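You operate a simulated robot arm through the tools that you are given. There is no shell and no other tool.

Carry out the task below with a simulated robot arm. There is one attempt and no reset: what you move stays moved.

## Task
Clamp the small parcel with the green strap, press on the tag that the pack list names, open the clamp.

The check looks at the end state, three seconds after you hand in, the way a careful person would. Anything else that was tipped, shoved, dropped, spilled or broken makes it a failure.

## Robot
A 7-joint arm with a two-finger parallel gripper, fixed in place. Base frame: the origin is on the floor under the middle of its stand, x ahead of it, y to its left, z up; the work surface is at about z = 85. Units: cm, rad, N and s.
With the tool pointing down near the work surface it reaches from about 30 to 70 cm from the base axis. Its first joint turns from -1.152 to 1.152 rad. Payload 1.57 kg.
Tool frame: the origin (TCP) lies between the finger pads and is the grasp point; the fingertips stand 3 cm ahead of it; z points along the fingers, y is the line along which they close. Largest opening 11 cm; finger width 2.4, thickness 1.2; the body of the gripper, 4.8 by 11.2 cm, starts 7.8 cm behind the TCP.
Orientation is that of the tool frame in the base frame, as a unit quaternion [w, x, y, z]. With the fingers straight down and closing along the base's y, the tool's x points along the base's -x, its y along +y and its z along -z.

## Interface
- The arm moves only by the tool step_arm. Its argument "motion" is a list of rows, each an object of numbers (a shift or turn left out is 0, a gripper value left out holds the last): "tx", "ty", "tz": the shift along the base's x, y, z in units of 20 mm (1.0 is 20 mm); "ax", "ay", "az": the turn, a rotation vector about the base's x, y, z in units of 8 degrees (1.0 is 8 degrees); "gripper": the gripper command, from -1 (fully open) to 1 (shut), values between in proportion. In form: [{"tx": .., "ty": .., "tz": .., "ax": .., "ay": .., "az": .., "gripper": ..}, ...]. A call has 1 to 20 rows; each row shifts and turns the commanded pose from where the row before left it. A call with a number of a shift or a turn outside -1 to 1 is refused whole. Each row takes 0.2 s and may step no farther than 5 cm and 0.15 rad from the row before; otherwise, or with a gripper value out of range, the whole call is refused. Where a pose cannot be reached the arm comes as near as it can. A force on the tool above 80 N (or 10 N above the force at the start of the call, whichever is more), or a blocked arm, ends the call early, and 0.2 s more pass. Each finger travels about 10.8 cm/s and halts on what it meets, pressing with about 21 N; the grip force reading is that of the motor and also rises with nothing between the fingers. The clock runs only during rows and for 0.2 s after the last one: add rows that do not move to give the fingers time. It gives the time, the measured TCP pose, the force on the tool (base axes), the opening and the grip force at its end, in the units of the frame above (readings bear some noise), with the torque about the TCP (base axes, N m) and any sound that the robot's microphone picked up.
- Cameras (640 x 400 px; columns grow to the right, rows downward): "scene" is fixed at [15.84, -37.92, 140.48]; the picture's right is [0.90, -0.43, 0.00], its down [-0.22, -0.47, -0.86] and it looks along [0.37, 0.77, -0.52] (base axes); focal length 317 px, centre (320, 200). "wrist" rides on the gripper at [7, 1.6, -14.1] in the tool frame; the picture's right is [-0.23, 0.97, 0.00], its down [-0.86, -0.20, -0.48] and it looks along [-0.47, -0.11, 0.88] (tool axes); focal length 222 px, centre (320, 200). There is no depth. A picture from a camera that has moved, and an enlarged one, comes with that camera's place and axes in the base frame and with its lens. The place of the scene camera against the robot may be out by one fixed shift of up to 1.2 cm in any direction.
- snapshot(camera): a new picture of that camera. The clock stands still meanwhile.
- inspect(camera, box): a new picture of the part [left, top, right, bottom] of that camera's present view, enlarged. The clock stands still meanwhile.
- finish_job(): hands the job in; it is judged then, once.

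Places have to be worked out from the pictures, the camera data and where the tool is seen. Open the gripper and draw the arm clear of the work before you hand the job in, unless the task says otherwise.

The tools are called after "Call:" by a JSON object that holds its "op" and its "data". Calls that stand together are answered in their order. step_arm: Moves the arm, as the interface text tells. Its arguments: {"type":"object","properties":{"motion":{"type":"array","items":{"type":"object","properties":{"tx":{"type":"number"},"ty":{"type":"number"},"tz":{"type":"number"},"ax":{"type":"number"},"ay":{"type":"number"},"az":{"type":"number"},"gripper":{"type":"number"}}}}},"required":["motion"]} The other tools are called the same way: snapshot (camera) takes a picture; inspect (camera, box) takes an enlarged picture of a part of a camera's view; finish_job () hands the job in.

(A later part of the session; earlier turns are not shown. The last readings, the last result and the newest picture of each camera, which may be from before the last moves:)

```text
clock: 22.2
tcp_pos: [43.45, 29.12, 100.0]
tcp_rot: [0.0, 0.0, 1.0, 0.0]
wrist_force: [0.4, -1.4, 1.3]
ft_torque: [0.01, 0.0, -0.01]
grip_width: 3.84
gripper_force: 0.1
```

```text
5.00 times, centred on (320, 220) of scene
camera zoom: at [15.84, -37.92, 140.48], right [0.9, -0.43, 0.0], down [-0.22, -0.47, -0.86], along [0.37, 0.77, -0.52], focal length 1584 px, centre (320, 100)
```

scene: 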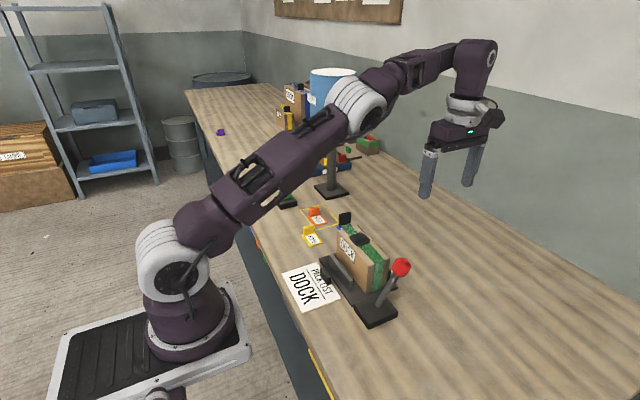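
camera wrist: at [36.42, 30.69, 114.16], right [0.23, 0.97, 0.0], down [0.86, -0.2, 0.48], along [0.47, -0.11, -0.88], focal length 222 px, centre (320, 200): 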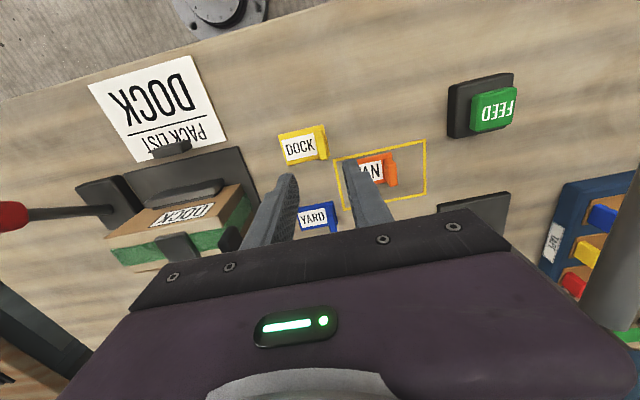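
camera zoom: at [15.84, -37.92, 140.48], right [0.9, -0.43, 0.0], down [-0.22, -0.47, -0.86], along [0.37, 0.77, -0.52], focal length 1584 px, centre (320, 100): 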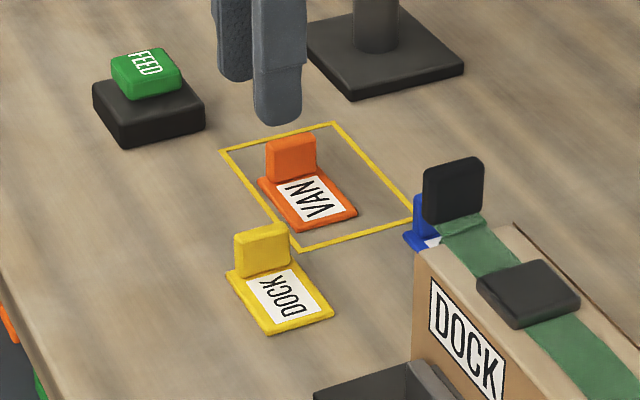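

I'll zoom the wrist view to check that the tab sits directly below the TCP.

Call:
{"op": "inspect", "data": {"camera": "wrist", "box": [270, 110, 370, 180]}}

```text
5.71 times, centred on (320, 145) of wrist
camera zoom: at [36.42, 30.69, 114.16], right [0.23, 0.97, 0.0], down [0.86, -0.2, 0.48], along [0.47, -0.11, -0.88], focal length 1269 px, centre (320, 514)
```

zoom: 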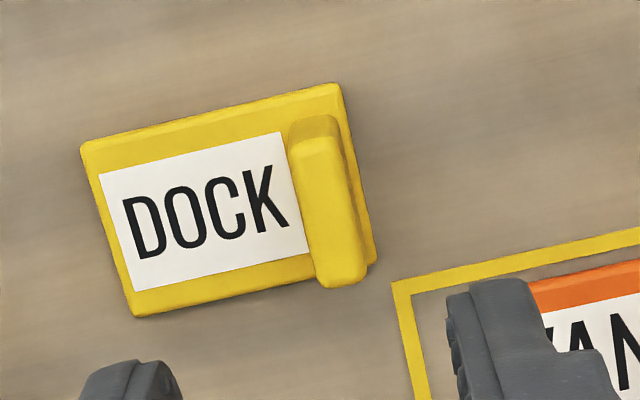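

The tab centre is at about [43.3, 29.3], so I'll correct y by 0.15 cm. Then I'll descend until the fingertips are just above the plate and close on the tab.

Call:
{"op": "step_arm", "data": {"motion": [{"ty": 0.08, "tx": -0.05, "tz": -0.85}, {"tz": -0.85}, {"tz": -0.85}, {"tz": -0.85}, {"tz": -0.85}, {"tz": -0.7}, {"tz": -0.35}, {}]}}

Call:
{"op": "snapshot", "data": {"camera": "wrist"}}

Call:
{"op": "inspect", "data": {"camera": "scene", "box": [280, 200, 360, 260]}}

```text
clock: 24.0
tcp_pos: [43.2, 29.31, 89.26]
tcp_rot: [0.0, 0.0, 1.0, 0.0]
wrist_force: [-0.2, -0.4, 0.1]
ft_torque: [0.01, -0.01, 0.03]
grip_width: 3.82
gripper_force: 0.0
```

```text
taken
camera wrist: at [36.21, 30.92, 103.44], right [0.23, 0.97, 0.0], down [0.86, -0.2, 0.48], along [0.47, -0.11, -0.88], focal length 222 px, centre (320, 200)
```

wrist: 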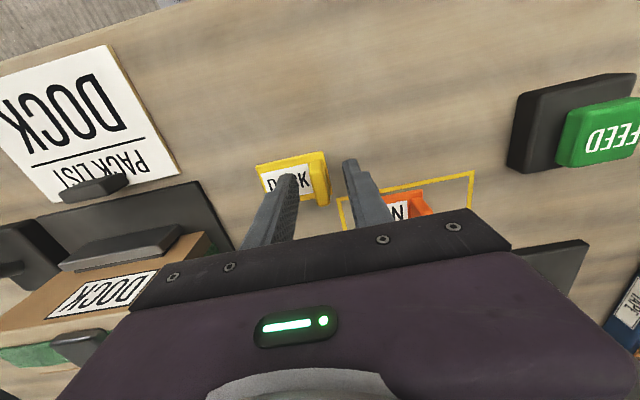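

```text
6.67 times, centred on (320, 230) of scene
camera zoom: at [15.84, -37.92, 140.48], right [0.9, -0.43, 0.0], down [-0.22, -0.47, -0.86], along [0.37, 0.77, -0.52], focal length 2112 px, centre (320, 0)
```

zoom: 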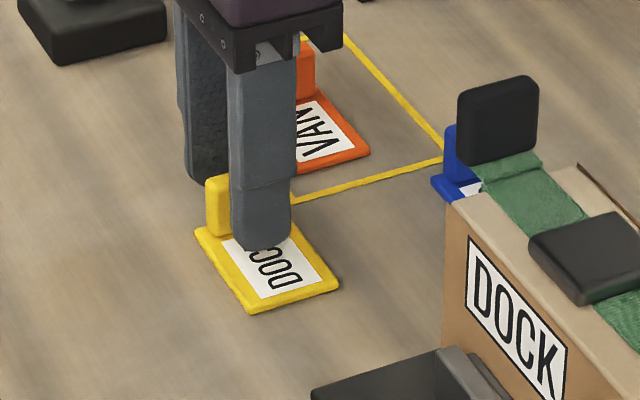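

The fingers straddle the tab with clearance on both sides, so I'll close on it.

Call:
{"op": "step_arm", "data": {"motion": [{"gripper": 1}, {}, {}, {}]}}

Call:
{"op": "inspect", "data": {"camera": "scene", "box": [280, 200, 360, 260]}}

Call:
{"op": "inspect", "data": {"camera": "wrist", "box": [230, 130, 400, 240]}}

```text
clock: 25.0
tcp_pos: [43.21, 29.27, 89.33]
tcp_rot: [0.0, 0.0, 1.0, 0.0]
wrist_force: [-0.4, -0.1, -0.5]
ft_torque: [0.02, 0.02, -0.03]
grip_width: 0.92
gripper_force: 20.7
```

```text
6.67 times, centred on (320, 230) of scene
camera zoom: at [15.84, -37.92, 140.48], right [0.9, -0.43, 0.0], down [-0.22, -0.47, -0.86], along [0.37, 0.77, -0.52], focal length 2112 px, centre (320, 0)
```

zoom: 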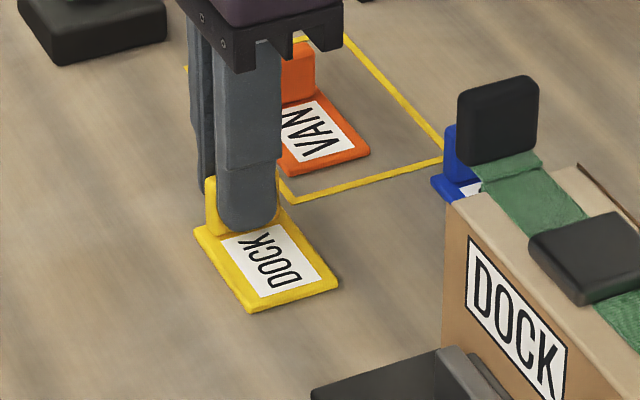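

```text
3.64 times, centred on (315, 185) of wrist
camera zoom: at [36.22, 30.92, 103.45], right [0.23, 0.97, 0.0], down [0.86, -0.2, 0.48], along [0.47, -0.11, -0.88], focal length 808 px, centre (338, 254)
```

zoom: 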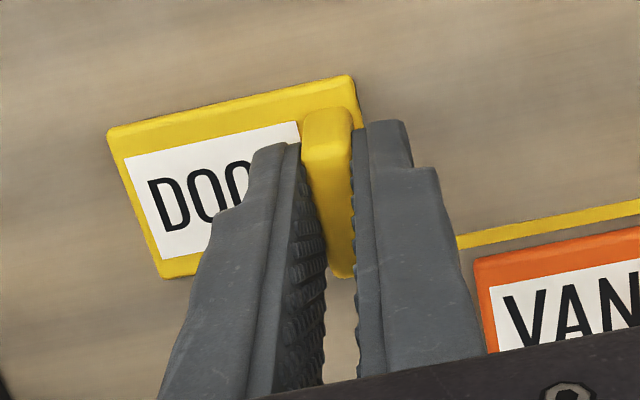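

The grip is on the tab at 0.92 cm width. I'll lift straight up and check that the tag is held level.

Call:
{"op": "step_arm", "data": {"motion": [{"tz": 0.3}, {"tz": 0.6}, {"tz": 0.9}, {"tz": 0.9}, {"tz": 0.9}, {"tz": 0.9}, {"tz": 0.9}, {"tz": 0.9}, {"tz": 0.9}, {"tz": 0.9}, {}]}}

Call:
{"op": "snapshot", "data": {"camera": "wrist"}}

Call:
{"op": "inspect", "data": {"camera": "scene", "box": [270, 150, 430, 290]}}

```text
clock: 27.4
tcp_pos: [43.3, 29.46, 105.51]
tcp_rot: [0.0, 0.0, 1.0, 0.0]
wrist_force: [0.1, 0.2, -0.3]
ft_torque: [-0.01, 0.03, -0.02]
grip_width: 0.97
gripper_force: 20.9
```

```text
taken
camera wrist: at [36.3, 31.1, 119.65], right [0.23, 0.97, 0.0], down [0.86, -0.2, 0.48], along [0.47, -0.11, -0.88], focal length 222 px, centre (320, 200)
```

wrist: 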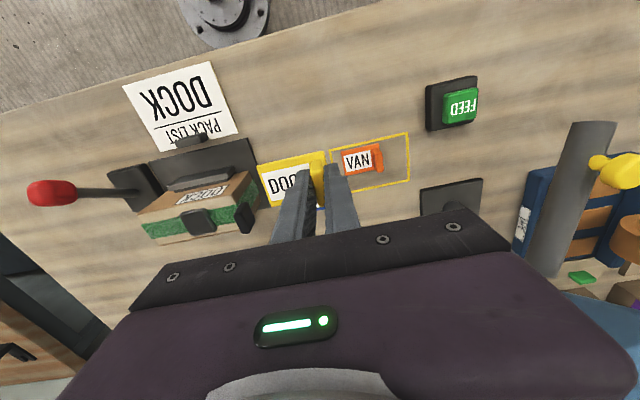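

```text
2.86 times, centred on (350, 220) of scene
camera zoom: at [15.84, -37.92, 140.48], right [0.9, -0.43, 0.0], down [-0.22, -0.47, -0.86], along [0.37, 0.77, -0.52], focal length 905 px, centre (234, 143)
```

zoom: 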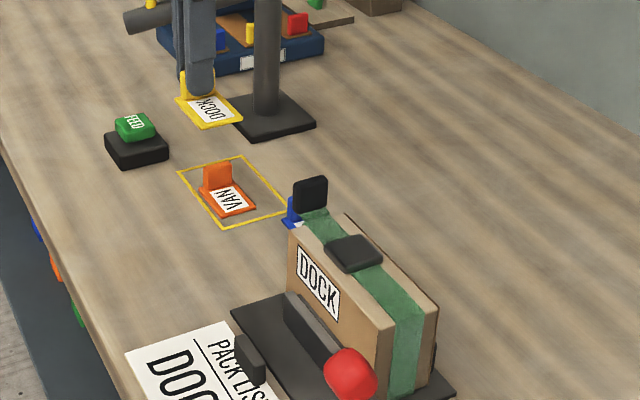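

The tag is held level. From this pose the pad and strap tab are in view, so I'll take an enlarged picture for a refined location.

Call:
{"op": "inspect", "data": {"camera": "wrist", "box": [130, 150, 290, 250]}}

Call:
{"op": "inspect", "data": {"camera": "wrist", "box": [245, 140, 365, 225]}}

```text
4.00 times, centred on (210, 200) of wrist
camera zoom: at [36.3, 31.1, 119.65], right [0.23, 0.97, 0.0], down [0.86, -0.2, 0.48], along [0.47, -0.11, -0.88], focal length 888 px, centre (760, 200)
```

zoom: 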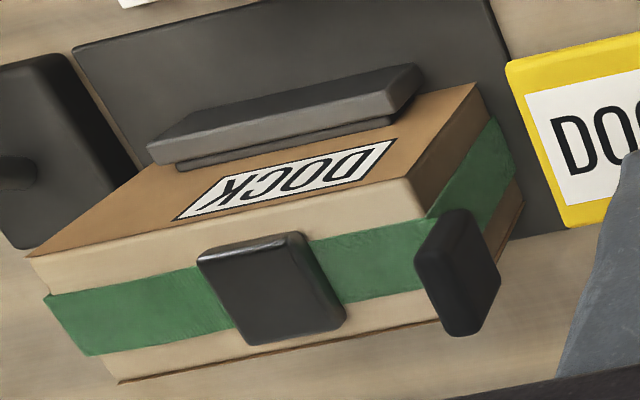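

```text
4.71 times, centred on (305, 182) of wrist
camera zoom: at [36.3, 31.1, 119.65], right [0.23, 0.97, 0.0], down [0.86, -0.2, 0.48], along [0.47, -0.11, -0.88], focal length 1045 px, centre (391, 282)
```

zoom: 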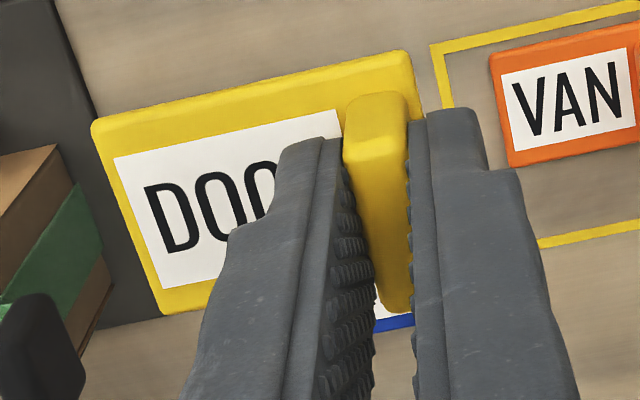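

The pad is about 3.7 × 3.6 cm, centred near [49.4, 10.95], with its top near z 94.3. Before committing to a place, I'll take one more close look at the pads on the finished parcels and at this parcel's strap end.

Call:
{"op": "inspect", "data": {"camera": "scene", "box": [284, 80, 308, 98]}}

Call:
{"op": "inspect", "data": {"camera": "scene", "box": [276, 102, 296, 118]}}

Call:
{"op": "inspect", "data": {"camera": "scene", "box": [330, 205, 370, 235]}}

```text
16.00 times, centred on (296, 89) of scene
camera zoom: at [15.84, -37.92, 140.48], right [0.9, -0.43, 0.0], down [-0.22, -0.47, -0.86], along [0.37, 0.77, -0.52], focal length 5069 px, centre (704, 1976)
```

zoom: 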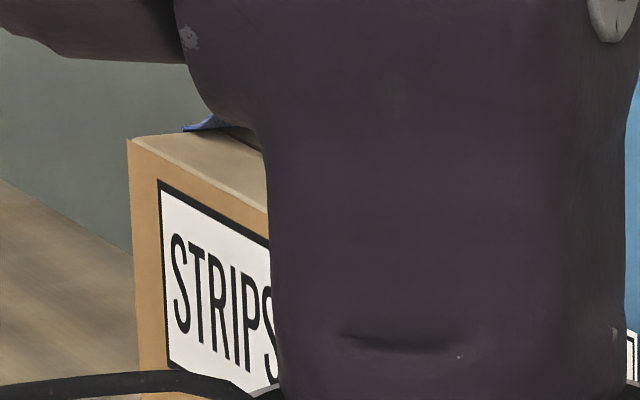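

```text
16.00 times, centred on (286, 110) of scene
camera zoom: at [15.84, -37.92, 140.48], right [0.9, -0.43, 0.0], down [-0.22, -0.47, -0.86], along [0.37, 0.77, -0.52], focal length 5069 px, centre (864, 1640)
```

zoom: 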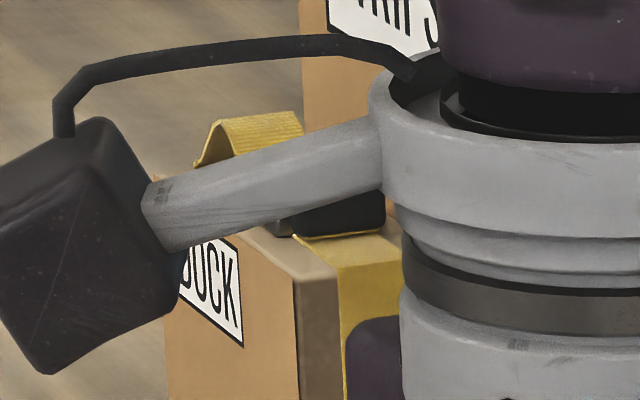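

```text
13.33 times, centred on (350, 220) of scene
camera zoom: at [15.84, -37.92, 140.48], right [0.9, -0.43, 0.0], down [-0.22, -0.47, -0.86], along [0.37, 0.77, -0.52], focal length 4224 px, centre (-80, -67)
```

zoom: 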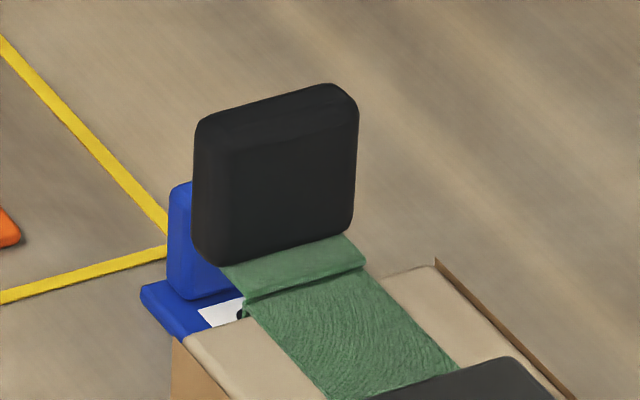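

The strap end on the green parcel is just a loose pull tab, and the black square on top is the raised receiving patch. I'll press the tag there, using the sound and force readings to confirm. I'll carry it to hover above the pad with TCP near [49.2, 13.3], which puts the tag centre over the pad centre.

Call:
{"op": "step_arm", "data": {"motion": [{"tx": 0.328, "ty": -0.9}, {"tx": 0.328, "ty": -0.9}, {"tx": 0.328, "ty": -0.9}, {"tx": 0.328, "ty": -0.9}, {"tx": 0.328, "ty": -0.9}, {"tx": 0.328, "ty": -0.9}, {"tx": 0.328, "ty": -0.9}, {"tx": 0.328, "ty": -0.9}, {"tx": 0.328, "ty": -0.88}, {}]}}

Call:
{"op": "snapshot", "data": {"camera": "wrist"}}

Call:
{"op": "inspect", "data": {"camera": "scene", "box": [310, 160, 430, 270]}}

```text
clock: 29.6
tcp_pos: [49.18, 13.11, 105.59]
tcp_rot: [0.0, 0.0, 1.0, -0.001]
wrist_force: [0.4, -0.3, 0.4]
ft_torque: [0.01, 0.03, 0.01]
grip_width: 0.96
gripper_force: 21.3
```

```text
taken
camera wrist: at [42.17, 14.72, 119.73], right [0.23, 0.97, 0.0], down [0.86, -0.2, 0.48], along [0.47, -0.11, -0.88], focal length 222 px, centre (320, 200)
```

wrist: 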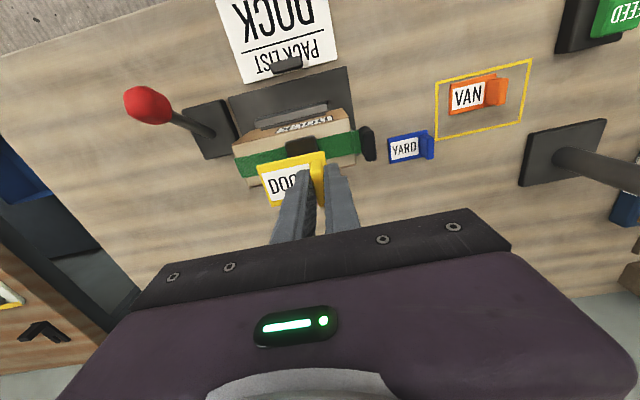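

```text
3.64 times, centred on (370, 215) of scene
camera zoom: at [15.84, -37.92, 140.48], right [0.9, -0.43, 0.0], down [-0.22, -0.47, -0.86], along [0.37, 0.77, -0.52], focal length 1152 px, centre (138, 146)
```

zoom: 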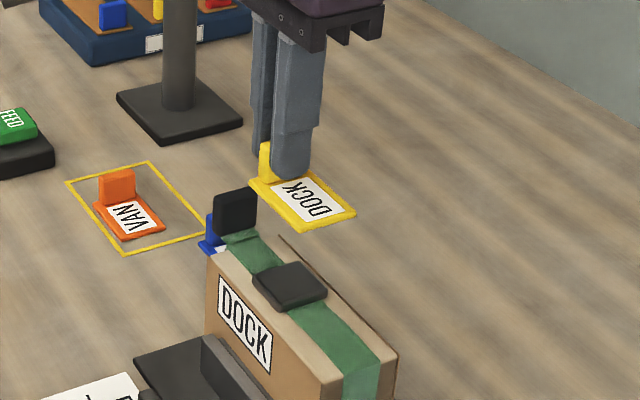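

The tag is over the parcel. I'll zoom in to compare the tag and pad positions before lowering.

Call:
{"op": "inspect", "data": {"camera": "wrist", "box": [225, 100, 385, 210]}}

```text
3.64 times, centred on (305, 155) of wrist
camera zoom: at [42.17, 14.72, 119.73], right [0.23, 0.97, 0.0], down [0.86, -0.2, 0.48], along [0.47, -0.11, -0.88], focal length 808 px, centre (374, 364)
```

zoom: 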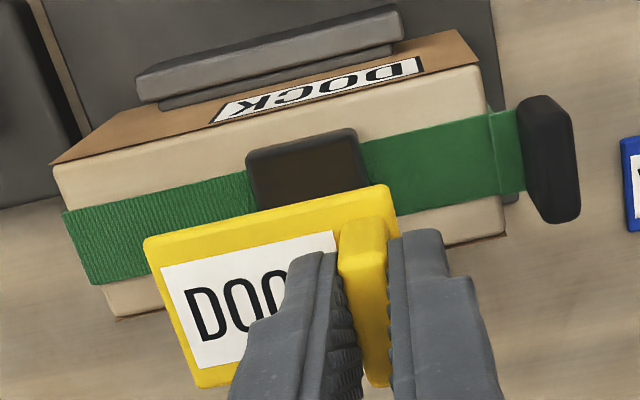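

Tag centre [49.3, 10.95] and pad centre [49.4, 11.05] match to about 1 mm. I'll lower to about 1 cm above the expected contact at TCP z of about 98.6.

Call:
{"op": "step_arm", "data": {"motion": [{"tx": 0.05, "ty": 0.05, "tz": -0.75}, {"tz": -0.75}, {"tz": -0.75}, {"tz": -0.5}, {"tz": -0.25}, {}]}}

Call:
{"op": "inspect", "data": {"camera": "scene", "box": [320, 190, 400, 260]}}

```text
clock: 31.0
tcp_pos: [49.23, 13.3, 99.41]
tcp_rot: [-0.001, -0.001, 1.0, 0.0]
wrist_force: [-0.1, -0.4, -0.6]
ft_torque: [-0.05, -0.02, -0.01]
grip_width: 0.96
gripper_force: 20.9
```

```text
5.71 times, centred on (360, 225) of scene
camera zoom: at [15.84, -37.92, 140.48], right [0.9, -0.43, 0.0], down [-0.22, -0.47, -0.86], along [0.37, 0.77, -0.52], focal length 1810 px, centre (91, 57)
```

zoom: 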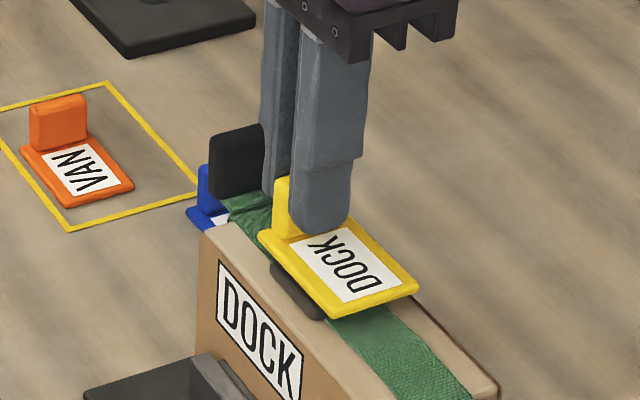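

The tag hovers about 1 cm above the pad and is aligned with it. I'll lower in 2 mm steps, watching the vertical force.

Call:
{"op": "step_arm", "data": {"motion": [{"tz": -0.1}, {"tz": -0.1}, {"tz": -0.1}, {}]}}

Call:
{"op": "inspect", "data": {"camera": "scene", "box": [320, 190, 400, 260]}}

```text
clock: 32.0
tcp_pos: [49.2, 13.38, 98.93]
tcp_rot: [0.001, -0.001, 1.0, 0.001]
wrist_force: [1.6, -1.1, 18.8]
ft_torque: [-0.2, -0.09, 0.03]
grip_width: 0.99
gripper_force: 20.9
```

```text
5.71 times, centred on (360, 225) of scene
camera zoom: at [15.81, -37.93, 140.48], right [0.9, -0.43, 0.0], down [-0.22, -0.47, -0.86], along [0.37, 0.77, -0.52], focal length 1810 px, centre (91, 57)
```

zoom: 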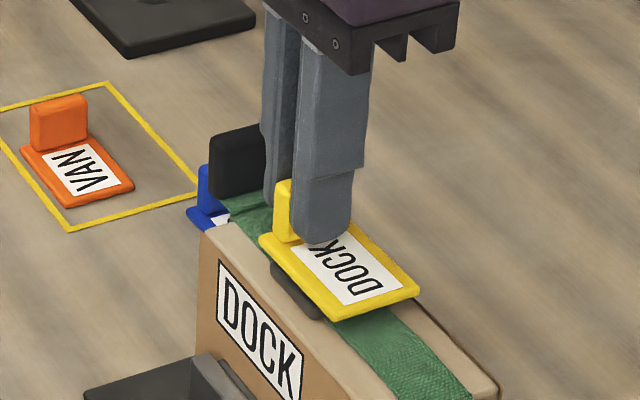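

Contact was made at 19 N, and the fingers slid slightly down the tab. I'll press a little further to seat the tag firmly.

Call:
{"op": "step_arm", "data": {"motion": [{"tz": -0.1}, {}]}}

Call:
{"op": "inspect", "data": {"camera": "scene", "box": [320, 190, 400, 260]}}

```text
clock: 32.6
tcp_pos: [49.33, 13.33, 98.73]
tcp_rot: [0.001, -0.001, 1.0, 0.0]
wrist_force: [3.6, -1.4, 19.1]
ft_torque: [-0.23, -0.14, 0.06]
grip_width: 0.99
gripper_force: 21.2
```

```text
5.71 times, centred on (360, 225) of scene
camera zoom: at [15.82, -37.93, 140.48], right [0.9, -0.43, 0.0], down [-0.22, -0.47, -0.86], along [0.37, 0.77, -0.52], focal length 1810 px, centre (91, 57)
```

zoom: 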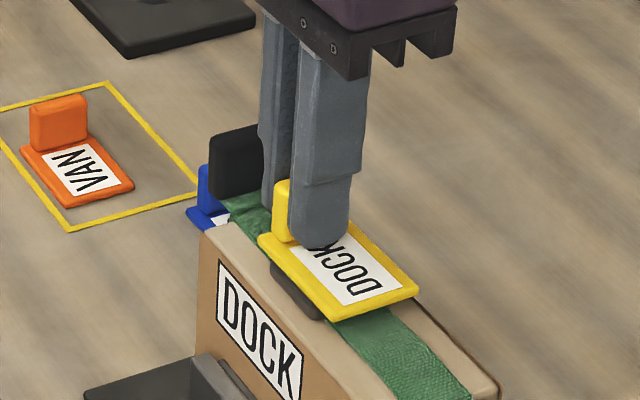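

Force levelled off at 19 N while the fingers slid on the tab, with the tip nearly on the plate. One more small step will let the tip press directly on the plate over the pad.

Call:
{"op": "step_arm", "data": {"motion": [{"tz": -0.15}, {}]}}

Call:
{"op": "inspect", "data": {"camera": "scene", "box": [320, 190, 400, 260]}}

```text
clock: 33.2
tcp_pos: [49.26, 13.29, 98.52]
tcp_rot: [0.0, 0.0, 1.0, 0.0]
wrist_force: [1.1, -1.4, 20.3]
ft_torque: [-0.31, 0.02, 0.0]
grip_width: 0.96
gripper_force: 21.0
```

```text
5.71 times, centred on (360, 225) of scene
camera zoom: at [15.81, -37.93, 140.48], right [0.9, -0.43, 0.0], down [-0.22, -0.47, -0.86], along [0.37, 0.77, -0.52], focal length 1810 px, centre (91, 57)
```

zoom: 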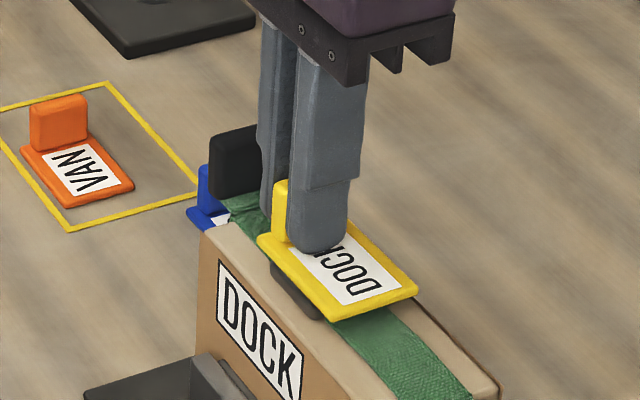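

The tag stays flat while the fingers slide down the tab. I'll go slightly further to reach the plate with the fingertip.

Call:
{"op": "step_arm", "data": {"motion": [{"tz": -0.12}, {}]}}

Call:
{"op": "inspect", "data": {"camera": "scene", "box": [320, 190, 400, 260]}}

Call:
{"op": "inspect", "data": {"camera": "wrist", "box": [225, 110, 385, 220]}}

```text
clock: 33.8
tcp_pos: [49.31, 13.32, 98.26]
tcp_rot: [0.002, -0.001, 1.0, 0.001]
wrist_force: [-8.4, -0.6, 61.6]
ft_torque: [-0.59, 0.49, -0.1]
grip_width: 0.98
gripper_force: 21.5
```

```text
5.71 times, centred on (360, 225) of scene
camera zoom: at [15.72, -37.95, 140.48], right [0.9, -0.43, 0.0], down [-0.22, -0.47, -0.86], along [0.37, 0.77, -0.52], focal length 1810 px, centre (91, 57)
```

zoom: 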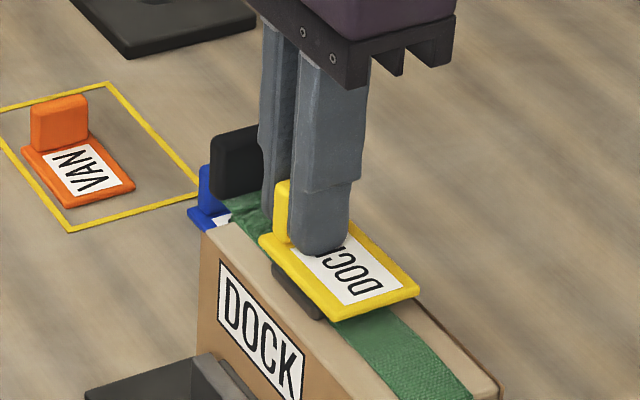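

```text
3.64 times, centred on (305, 165) of wrist
camera zoom: at [42.19, 14.93, 112.49], right [0.23, 0.97, 0.0], down [0.85, -0.2, 0.48], along [0.47, -0.11, -0.88], focal length 808 px, centre (374, 327)
```

zoom: 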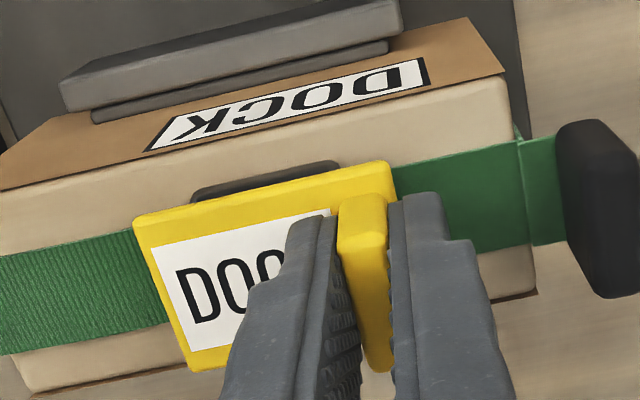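

That's a firm 62 N press with the tag flat on the pad. I'll ease the pressure off almost completely without lifting, and read the force.

Call:
{"op": "step_arm", "data": {"motion": [{"tz": 0.07}, {"tz": 0.07}, {}]}}

```text
clock: 34.6
tcp_pos: [49.21, 13.33, 98.52]
tcp_rot: [-0.001, 0.0, 1.0, 0.0]
wrist_force: [1.1, 4.3, 19.9]
ft_torque: [-0.12, -0.16, 0.03]
grip_width: 0.97
gripper_force: 20.9
```

Still pressing at 20 N, so I'll ease off slightly more.

Call:
{"op": "step_arm", "data": {"motion": [{"tz": 0.06}, {}]}}

```text
clock: 35.2
tcp_pos: [49.25, 13.23, 98.42]
tcp_rot: [-0.001, 0.0, 1.0, -0.001]
wrist_force: [1.1, -0.5, -1.0]
ft_torque: [0.02, -0.02, -0.01]
grip_width: 0.92
gripper_force: 21.4
```

The force is now near zero, so I'll open just enough to free the tab (about 3 cm), keeping clear of the strap's black tab at y of about 17.7.

Call:
{"op": "step_arm", "data": {"motion": [{"gripper": 0.45}, {}, {}]}}

Call:
{"op": "inspect", "data": {"camera": "wrist", "box": [225, 110, 385, 220]}}

Call:
{"op": "inspect", "data": {"camera": "scene", "box": [320, 190, 400, 260]}}

```text
clock: 36.0
tcp_pos: [49.37, 13.29, 98.54]
tcp_rot: [0.0, 0.0, 1.0, 0.0]
wrist_force: [0.6, -0.5, 0.6]
ft_torque: [0.01, 0.02, -0.01]
grip_width: 3.02
gripper_force: 0.1
```

```text
3.64 times, centred on (305, 165) of wrist
camera zoom: at [42.3, 14.89, 112.71], right [0.23, 0.97, 0.0], down [0.86, -0.2, 0.48], along [0.47, -0.11, -0.88], focal length 808 px, centre (374, 327)
```

zoom: 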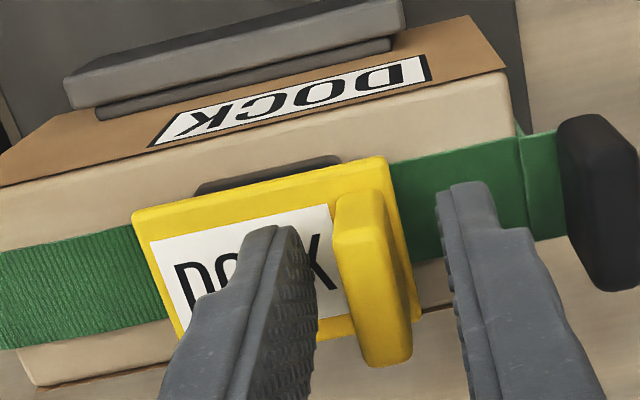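

```text
5.71 times, centred on (360, 225) of scene
camera zoom: at [15.84, -37.92, 140.48], right [0.9, -0.43, 0.0], down [-0.22, -0.47, -0.86], along [0.37, 0.77, -0.52], focal length 1810 px, centre (91, 57)
```

zoom: 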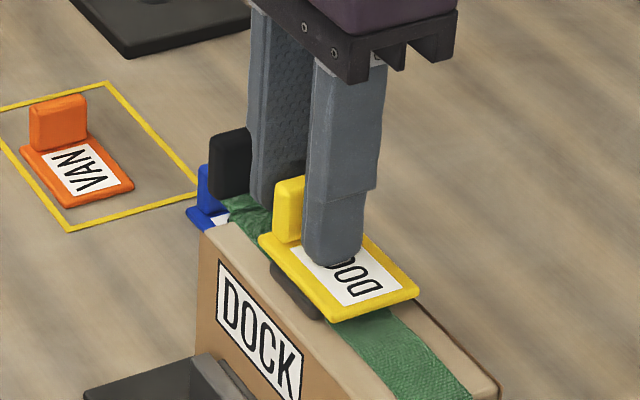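

The tab is released and the tag stays flat. I'll rise straight up clear of it and take a look.

Call:
{"op": "step_arm", "data": {"motion": [{"tz": 0.5}, {"tz": 0.8}, {"tz": 0.8}, {"tz": 0.8}, {"tz": 0.8}, {}]}}

Call:
{"op": "inspect", "data": {"camera": "scene", "box": [320, 190, 400, 260]}}

Call:
{"op": "snapshot", "data": {"camera": "wrist"}}

```text
clock: 37.4
tcp_pos: [49.3, 13.4, 105.83]
tcp_rot: [0.0, 0.0, 1.0, 0.0]
wrist_force: [0.9, 0.2, 0.3]
ft_torque: [-0.01, -0.02, 0.01]
grip_width: 3.02
gripper_force: 0.0
```

```text
5.71 times, centred on (360, 225) of scene
camera zoom: at [15.84, -37.92, 140.48], right [0.9, -0.43, 0.0], down [-0.22, -0.47, -0.86], along [0.37, 0.77, -0.52], focal length 1810 px, centre (91, 57)
```

zoom: 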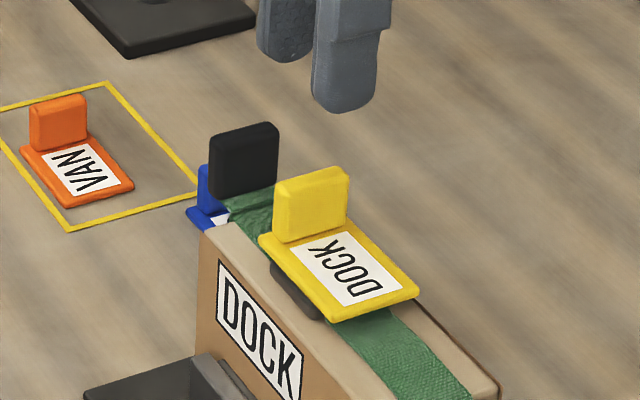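

```text
taken
camera wrist: at [42.24, 14.94, 120.06], right [0.23, 0.97, 0.0], down [0.86, -0.2, 0.48], along [0.47, -0.11, -0.88], focal length 222 px, centre (320, 200)
```

wrist: 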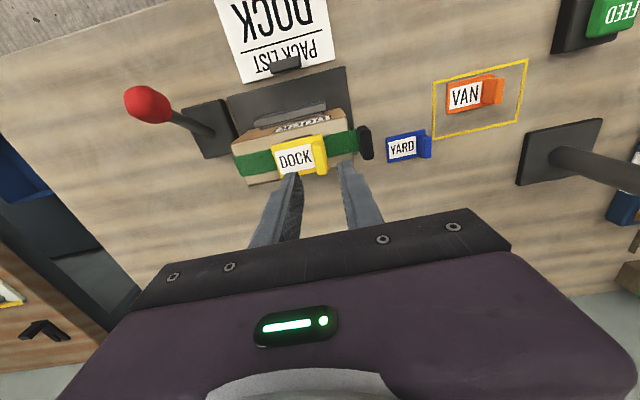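

The tag sits flat and square on the pad with DOCK readable. To make sure it is pressed evenly, I'll close the fingers and press on the middle of the plate directly above the pad centre.

Call:
{"op": "step_arm", "data": {"motion": [{"ty": -0.7, "gripper": 1}, {"ty": -0.7}, {"tz": -0.8}, {"tz": -0.8}, {"tz": -0.8}, {"tz": -0.5}, {"tz": -0.3}, {}]}}

Call:
{"op": "inspect", "data": {"camera": "scene", "box": [320, 190, 400, 260]}}

Call:
{"op": "inspect", "data": {"camera": "wrist", "box": [225, 110, 385, 220]}}

```text
clock: 39.2
tcp_pos: [49.26, 10.37, 99.57]
tcp_rot: [0.0, 0.0, 1.0, 0.0]
wrist_force: [-0.4, 1.2, -0.7]
ft_torque: [0.05, 0.03, -0.01]
grip_width: 0.0
gripper_force: 21.1
```

```text
5.71 times, centred on (360, 225) of scene
camera zoom: at [15.84, -37.92, 140.48], right [0.9, -0.43, 0.0], down [-0.22, -0.47, -0.86], along [0.37, 0.77, -0.52], focal length 1810 px, centre (91, 57)
```

zoom: 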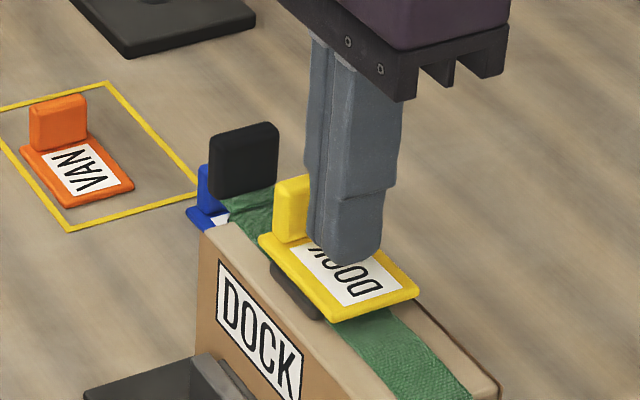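

```text
3.64 times, centred on (305, 165) of wrist
camera zoom: at [42.25, 11.97, 113.67], right [0.23, 0.97, 0.0], down [0.86, -0.2, 0.48], along [0.47, -0.11, -0.88], focal length 808 px, centre (374, 327)
```

zoom: 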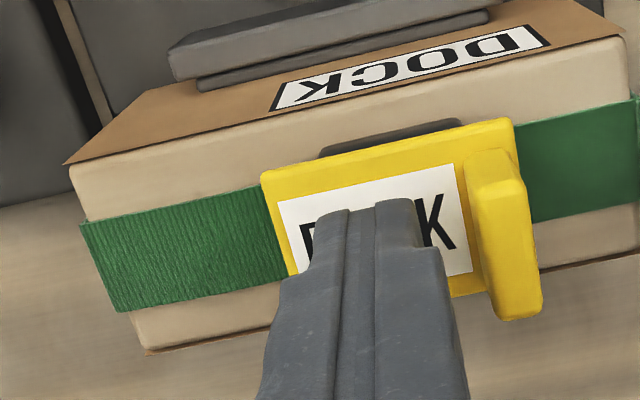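

The closed fingers are centred over the label with room to the tab. I'll press down in about 2 mm steps.

Call:
{"op": "step_arm", "data": {"motion": [{"tz": -0.2}, {"tz": -0.2}, {"tz": -0.12}, {}]}}

```text
clock: 40.2
tcp_pos: [49.17, 10.4, 98.42]
tcp_rot: [0.0, 0.0, 1.0, 0.0]
wrist_force: [-0.3, -0.1, 0.4]
ft_torque: [-0.01, 0.02, 0.0]
grip_width: 0.0
gripper_force: 20.9
```

No contact yet at TCP z 98.4, so I'll continue with small steps.

Call:
{"op": "step_arm", "data": {"motion": [{"tz": -0.08}, {"tz": -0.08}, {}]}}

```text
clock: 41.0
tcp_pos: [49.33, 10.41, 98.36]
tcp_rot: [0.002, -0.001, 1.0, 0.0]
wrist_force: [-7.3, -3.8, 50.3]
ft_torque: [-0.07, 0.3, 0.01]
grip_width: 0.0
gripper_force: 21.2
```

That's a 50 N press centred on the tag over the pad. I'll hold briefly, then rise clear and look.

Call:
{"op": "step_arm", "data": {"motion": [{}, {}, {"tz": 0.3}, {"tz": 0.8}, {"tz": 0.8}, {"tz": 0.8}, {"tz": 0.8}, {}]}}

Call:
{"op": "inspect", "data": {"camera": "scene", "box": [320, 190, 400, 260]}}

Call:
{"op": "inspect", "data": {"camera": "wrist", "box": [225, 90, 405, 200]}}

```text
clock: 42.8
tcp_pos: [49.4, 10.55, 105.29]
tcp_rot: [0.0, 0.0, 1.0, 0.0]
wrist_force: [-0.8, 0.1, 0.5]
ft_torque: [-0.01, 0.03, 0.01]
grip_width: 0.02
gripper_force: 21.4
```

```text
5.71 times, centred on (360, 225) of scene
camera zoom: at [15.84, -37.92, 140.48], right [0.9, -0.43, 0.0], down [-0.22, -0.47, -0.86], along [0.37, 0.77, -0.52], focal length 1810 px, centre (91, 57)
```

zoom: 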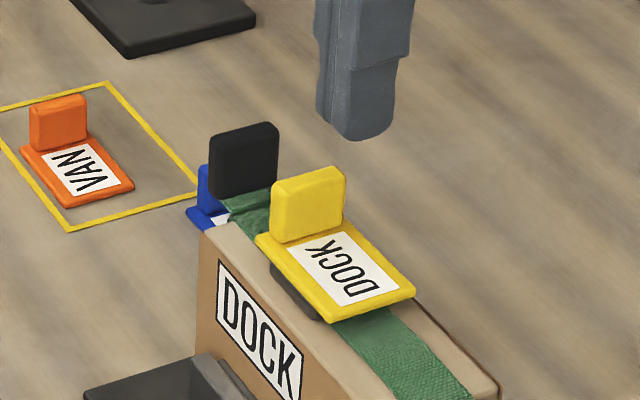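

```text
3.56 times, centred on (315, 145) of wrist
camera zoom: at [42.41, 12.22, 119.4], right [0.23, 0.97, 0.0], down [0.86, -0.2, 0.48], along [0.47, -0.11, -0.88], focal length 790 px, centre (338, 396)
```

zoom: 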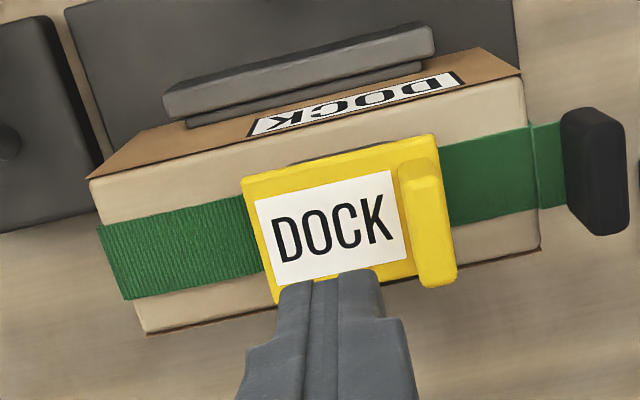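

The tag shifted about 1 mm in -x under that second press, so I'm not sure it has bonded. I'll regrip the tab lightly and do a gentle lift test to see whether it's really attached.

Call:
{"op": "step_arm", "data": {"motion": [{"ty": 0.7, "tx": -0.1, "gripper": 0.45}, {"ty": 0.65, "tx": -0.05}, {"tz": -0.8}, {"tz": -0.8}, {"tz": -0.8}, {"tz": -0.6}, {"tz": -0.2}, {}]}}

Call:
{"op": "inspect", "data": {"camera": "wrist", "box": [225, 110, 385, 220]}}

```text
clock: 44.6
tcp_pos: [49.12, 13.19, 98.67]
tcp_rot: [0.001, 0.0, 1.0, 0.001]
wrist_force: [-0.2, 0.8, 0.1]
ft_torque: [0.01, -0.02, 0.02]
grip_width: 3.02
gripper_force: 0.0
```

```text
3.64 times, centred on (305, 165) of wrist
camera zoom: at [42.05, 14.84, 112.94], right [0.23, 0.97, 0.0], down [0.86, -0.2, 0.48], along [0.47, -0.11, -0.88], focal length 808 px, centre (374, 327)
```

zoom: 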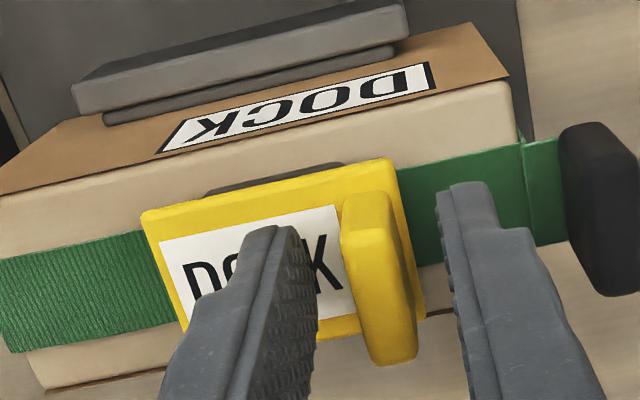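

The fingers straddle the tab again. I'll close on it and read the force before any lift.

Call:
{"op": "step_arm", "data": {"motion": [{"gripper": 1}, {}, {}]}}

```text
clock: 45.4
tcp_pos: [49.11, 13.23, 98.79]
tcp_rot: [0.0, 0.0, 1.0, 0.0]
wrist_force: [-0.1, 0.5, 0.5]
ft_torque: [0.01, -0.04, 0.01]
grip_width: 0.95
gripper_force: 20.8
```

Gripped with no side load. I'll lift by about 1 mm and read the vertical force.

Call:
{"op": "step_arm", "data": {"motion": [{"tz": 0.05}, {}]}}

Call:
{"op": "inspect", "data": {"camera": "scene", "box": [320, 190, 400, 260]}}

```text
clock: 46.0
tcp_pos: [49.05, 13.32, 98.75]
tcp_rot: [-0.001, 0.0, 1.0, 0.0]
wrist_force: [0.4, -0.3, -0.4]
ft_torque: [0.03, 0.03, 0.01]
grip_width: 0.95
gripper_force: 20.8
```

```text
5.71 times, centred on (360, 225) of scene
camera zoom: at [15.84, -37.92, 140.48], right [0.9, -0.43, 0.0], down [-0.22, -0.47, -0.86], along [0.37, 0.77, -0.52], focal length 1810 px, centre (91, 57)
```

zoom: 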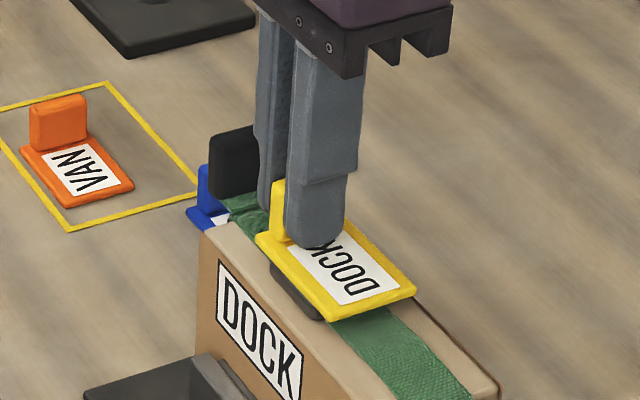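

There's no pull yet. I'll lift another 2 mm and watch the force and the gap.

Call:
{"op": "step_arm", "data": {"motion": [{"tz": 0.1}, {}]}}

Call:
{"op": "inspect", "data": {"camera": "scene", "box": [320, 190, 400, 260]}}

```text
clock: 46.6
tcp_pos: [49.1, 13.27, 99.07]
tcp_rot: [-0.001, 0.0, 1.0, 0.0]
wrist_force: [0.0, -0.5, -0.4]
ft_torque: [0.03, 0.02, 0.04]
grip_width: 0.94
gripper_force: 21.4
```

```text
5.71 times, centred on (360, 225) of scene
camera zoom: at [15.84, -37.92, 140.48], right [0.9, -0.43, 0.0], down [-0.22, -0.47, -0.86], along [0.37, 0.77, -0.52], focal length 1810 px, centre (91, 57)
```

zoom: 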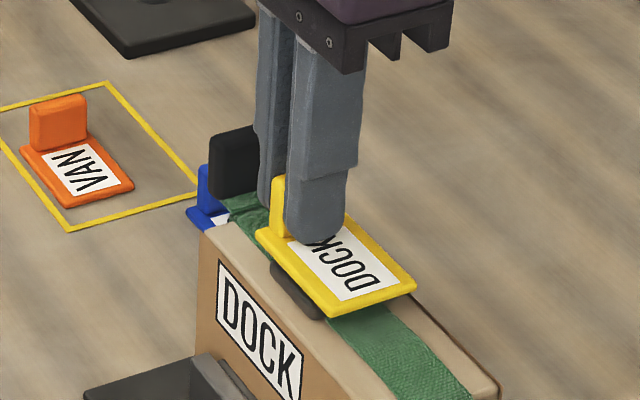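

The tag lifted with zero pull force, so it has not bonded to the pad even after 62 N and 50 N presses. I'll lift it clear in the grip and look more closely at the pad, the clamp's far jaw and the tag's underside before deciding.

Call:
{"op": "step_arm", "data": {"motion": [{"tz": 0.5}, {"tz": 0.9}, {"tz": 0.9}, {"tz": 0.9}, {"tz": 0.9}, {"ty": 0.9}, {"ty": 0.9}, {"ty": 0.9}, {"ty": 0.9}, {"ty": 0.9}, {}]}}

Call:
{"op": "inspect", "data": {"camera": "wrist", "box": [150, 110, 310, 220]}}

Call:
{"op": "inspect", "data": {"camera": "scene", "box": [330, 200, 400, 300]}}

Call:
{"op": "inspect", "data": {"camera": "scene", "box": [345, 225, 375, 245]}}

```text
clock: 49.0
tcp_pos: [49.01, 22.16, 107.31]
tcp_rot: [0.0, -0.001, 1.0, -0.001]
wrist_force: [0.1, 1.0, -0.4]
ft_torque: [-0.03, 0.01, -0.03]
grip_width: 0.95
gripper_force: 21.3
```

```text
3.64 times, centred on (230, 165) of wrist
camera zoom: at [42.0, 23.76, 121.4], right [0.23, 0.97, 0.0], down [0.86, -0.2, 0.48], along [0.47, -0.11, -0.88], focal length 808 px, centre (647, 327)
```

zoom: 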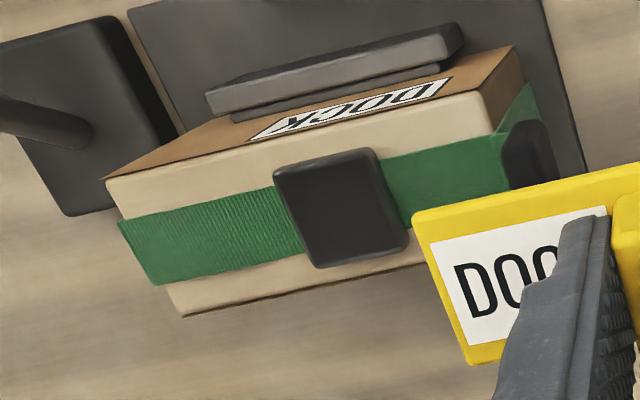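

```text
4.00 times, centred on (365, 250) of scene
camera zoom: at [15.84, -37.92, 140.48], right [0.9, -0.43, 0.0], down [-0.22, -0.47, -0.86], along [0.37, 0.77, -0.52], focal length 1267 px, centre (140, 0)
```

zoom: 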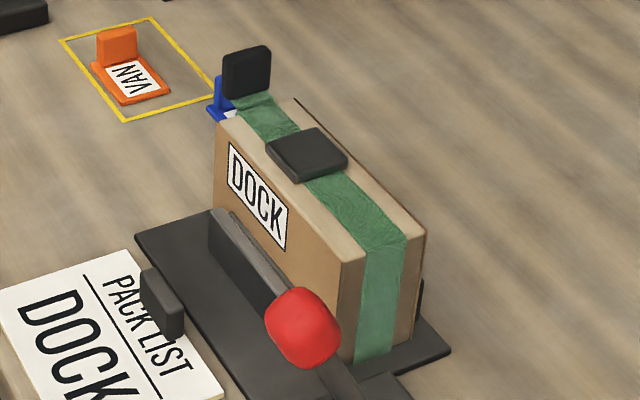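

```text
16.00 times, centred on (360, 235) of scene
camera zoom: at [15.84, -37.92, 140.48], right [0.9, -0.43, 0.0], down [-0.22, -0.47, -0.86], along [0.37, 0.77, -0.52], focal length 5069 px, centre (-320, -360)
```

zoom: 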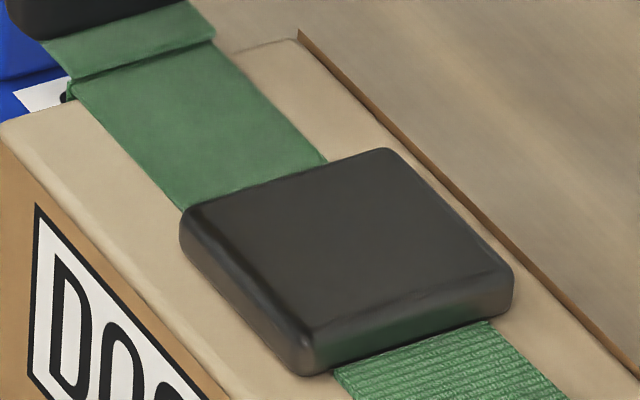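

The pad is a plain raised block. I'll look at this end of the parcel and the strap tail from the +y side by yawing the wrist -90°, holding the tag clear of everything.

Call:
{"op": "step_arm", "data": {"motion": [{"tx": -0.334, "ty": 0.16, "tz": -0.15, "az": -0.9375}, {"tx": -0.334, "ty": 0.16, "tz": -0.15, "az": -0.9375}, {"tx": -0.334, "ty": 0.16, "tz": -0.15, "az": -0.9375}, {"tx": -0.334, "ty": 0.16, "tz": -0.15, "az": -0.9375}, {"tx": -0.334, "ty": 0.16, "tz": -0.15, "az": -0.9375}, {"tx": -0.334, "ty": 0.16, "tz": -0.15, "az": -0.9375}, {"tx": -0.334, "ty": 0.16, "tz": -0.15, "az": -0.9375}, {"tx": -0.334, "ty": 0.16, "tz": -0.15, "az": -0.9375}, {"tx": -0.334, "ty": 0.16, "tz": -0.15, "az": -0.9375}, {"tx": -0.334, "ty": 0.16, "tz": -0.15, "az": -0.9375}, {"tx": -0.334, "ty": 0.16, "tz": -0.15, "az": -0.9375}, {"tx": -0.334, "ty": 0.16, "tz": -0.15, "az": -0.9375}, {}]}}

Call:
{"op": "snapshot", "data": {"camera": "wrist"}}

```text
clock: 51.8
tcp_pos: [40.98, 26.1, 103.64]
tcp_rot: [0.0, 0.708, 0.707, 0.0]
wrist_force: [0.2, -0.2, 0.0]
ft_torque: [0.0, 0.0, 0.01]
grip_width: 1.0
gripper_force: 20.7
```

```text
taken
camera wrist: at [42.54, 32.96, 117.84], right [0.97, -0.23, 0.0], down [-0.2, -0.85, 0.48], along [-0.11, -0.47, -0.88], focal length 222 px, centre (320, 200)
```

wrist: 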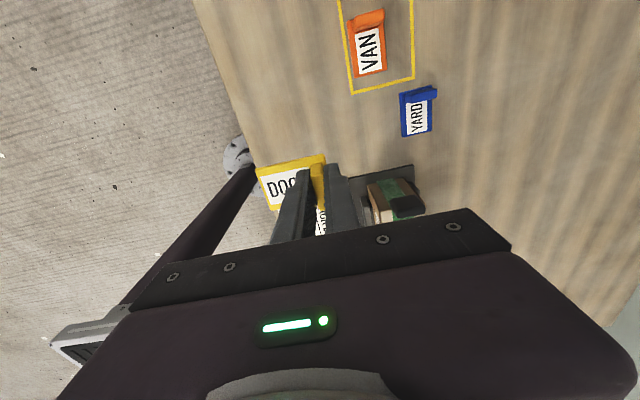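

Call:
{"op": "inspect", "data": {"camera": "wrist", "box": [340, 155, 440, 225]}}

Call:
{"op": "inspect", "data": {"camera": "wrist", "box": [330, 0, 450, 150]}}

```text
5.71 times, centred on (390, 190) of wrist
camera zoom: at [42.54, 32.96, 117.84], right [0.97, -0.23, 0.0], down [-0.2, -0.85, 0.48], along [-0.11, -0.47, -0.88], focal length 1269 px, centre (-80, 257)
```

zoom: 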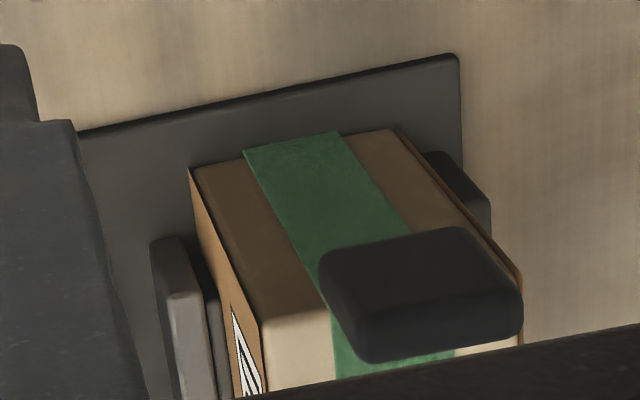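

```text
2.67 times, centred on (390, 75) of wrist
camera zoom: at [42.54, 32.96, 117.84], right [0.97, -0.23, 0.0], down [-0.2, -0.85, 0.48], along [-0.11, -0.47, -0.88], focal length 592 px, centre (133, 533)
```

zoom: 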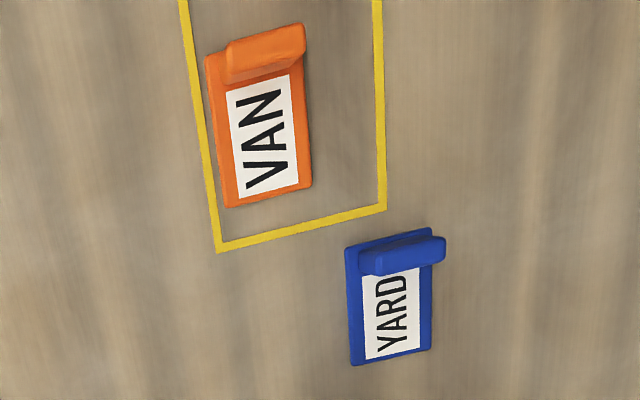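

Both jaws touch the parcel, so it is properly clamped. The pad looks like the strap's own catch, and the bare top between it and the -y edge (y about 2.8 to 9.2) is just the size of a tag. I'll try pressing there, but first I need to set the tag on the pad and regrip the tab higher so the fingers clear the pad. I'm returning to yaw 0 over the pad.

Call:
{"op": "step_arm", "data": {"motion": [{"tz": 0.6, "az": 0.75}, {"tx": 0.3, "ty": -0.45, "tz": 0.4, "az": 0.75}, {"tx": 0.3, "ty": -0.45, "az": 0.75}, {"tx": 0.3, "ty": -0.45, "az": 0.75}, {"tx": 0.3, "ty": -0.45, "az": 0.75}, {"tx": 0.3, "ty": -0.45, "az": 0.75}, {"tx": 0.3, "ty": -0.45, "az": 0.75}, {"tx": 0.3, "ty": -0.45, "az": 0.75}, {"tx": 0.3, "ty": -0.45, "az": 0.75}, {"tx": 0.3, "ty": -0.45, "az": 0.75}, {"tx": 0.3, "ty": -0.45, "az": 0.75}, {"tx": 0.3, "ty": -0.45, "az": 0.75}, {"tx": 0.3, "ty": -0.45, "az": 0.75}, {"tx": 0.3, "ty": -0.45, "az": 0.75}, {"tx": 0.2, "ty": -0.55, "az": 0.75}, {}]}}

Call:
{"op": "inspect", "data": {"camera": "wrist", "box": [225, 100, 385, 210]}}

Call:
{"op": "inspect", "data": {"camera": "scene", "box": [310, 160, 430, 270]}}

```text
clock: 55.2
tcp_pos: [49.19, 13.29, 105.55]
tcp_rot: [0.0, -0.001, 1.0, 0.0]
wrist_force: [0.1, 0.9, -0.4]
ft_torque: [0.03, 0.03, -0.02]
grip_width: 0.95
gripper_force: 20.9
```

```text
3.64 times, centred on (305, 155) of wrist
camera zoom: at [42.14, 14.79, 119.8], right [0.22, 0.97, 0.0], down [0.86, -0.2, 0.48], along [0.47, -0.11, -0.88], focal length 808 px, centre (374, 364)
```

zoom: 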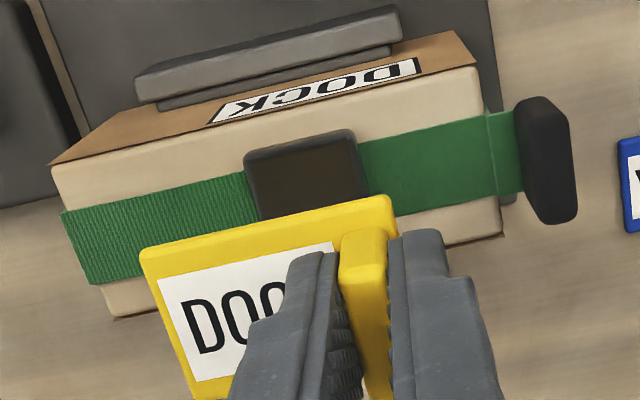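

```text
3.64 times, centred on (370, 215) of scene
camera zoom: at [15.84, -37.92, 140.48], right [0.9, -0.43, 0.0], down [-0.22, -0.47, -0.86], along [0.37, 0.77, -0.52], focal length 1152 px, centre (138, 146)
```

zoom: 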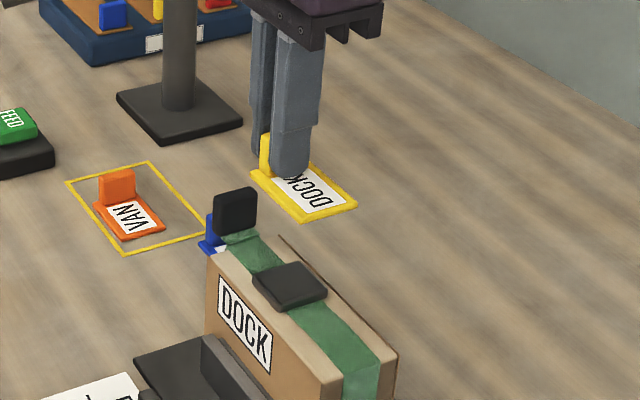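

I'll lower the tag softly back onto the pad (contact expected near TCP z 98.8) so I can regrip higher.

Call:
{"op": "step_arm", "data": {"motion": [{"tz": -0.8}, {"tz": -0.8}, {"tz": -0.8}, {"tz": -0.6}, {"tz": -0.2}, {"tz": -0.08}, {}]}}

```text
clock: 56.8
tcp_pos: [49.1, 13.21, 99.2]
tcp_rot: [0.0, 0.001, 1.0, 0.0]
wrist_force: [0.6, -0.2, 0.9]
ft_torque: [0.01, 0.0, -0.03]
grip_width: 0.94
gripper_force: 21.4
```

Call:
{"op": "step_arm", "data": {"motion": [{"tz": -0.1}, {"tz": -0.05}, {}]}}

```text
clock: 57.6
tcp_pos: [49.04, 13.22, 98.77]
tcp_rot: [0.0, -0.001, 1.0, 0.0]
wrist_force: [-0.3, 0.1, 0.1]
ft_torque: [0.01, -0.01, 0.01]
grip_width: 0.97
gripper_force: 21.3
```

Call:
{"op": "step_arm", "data": {"motion": [{"tz": -0.06}, {}]}}

```text
clock: 58.2
tcp_pos: [49.24, 13.26, 98.83]
tcp_rot: [0.001, -0.001, 1.0, 0.0]
wrist_force: [-0.2, 1.1, 10.4]
ft_torque: [-0.1, 0.06, 0.0]
grip_width: 0.95
gripper_force: 21.0
```

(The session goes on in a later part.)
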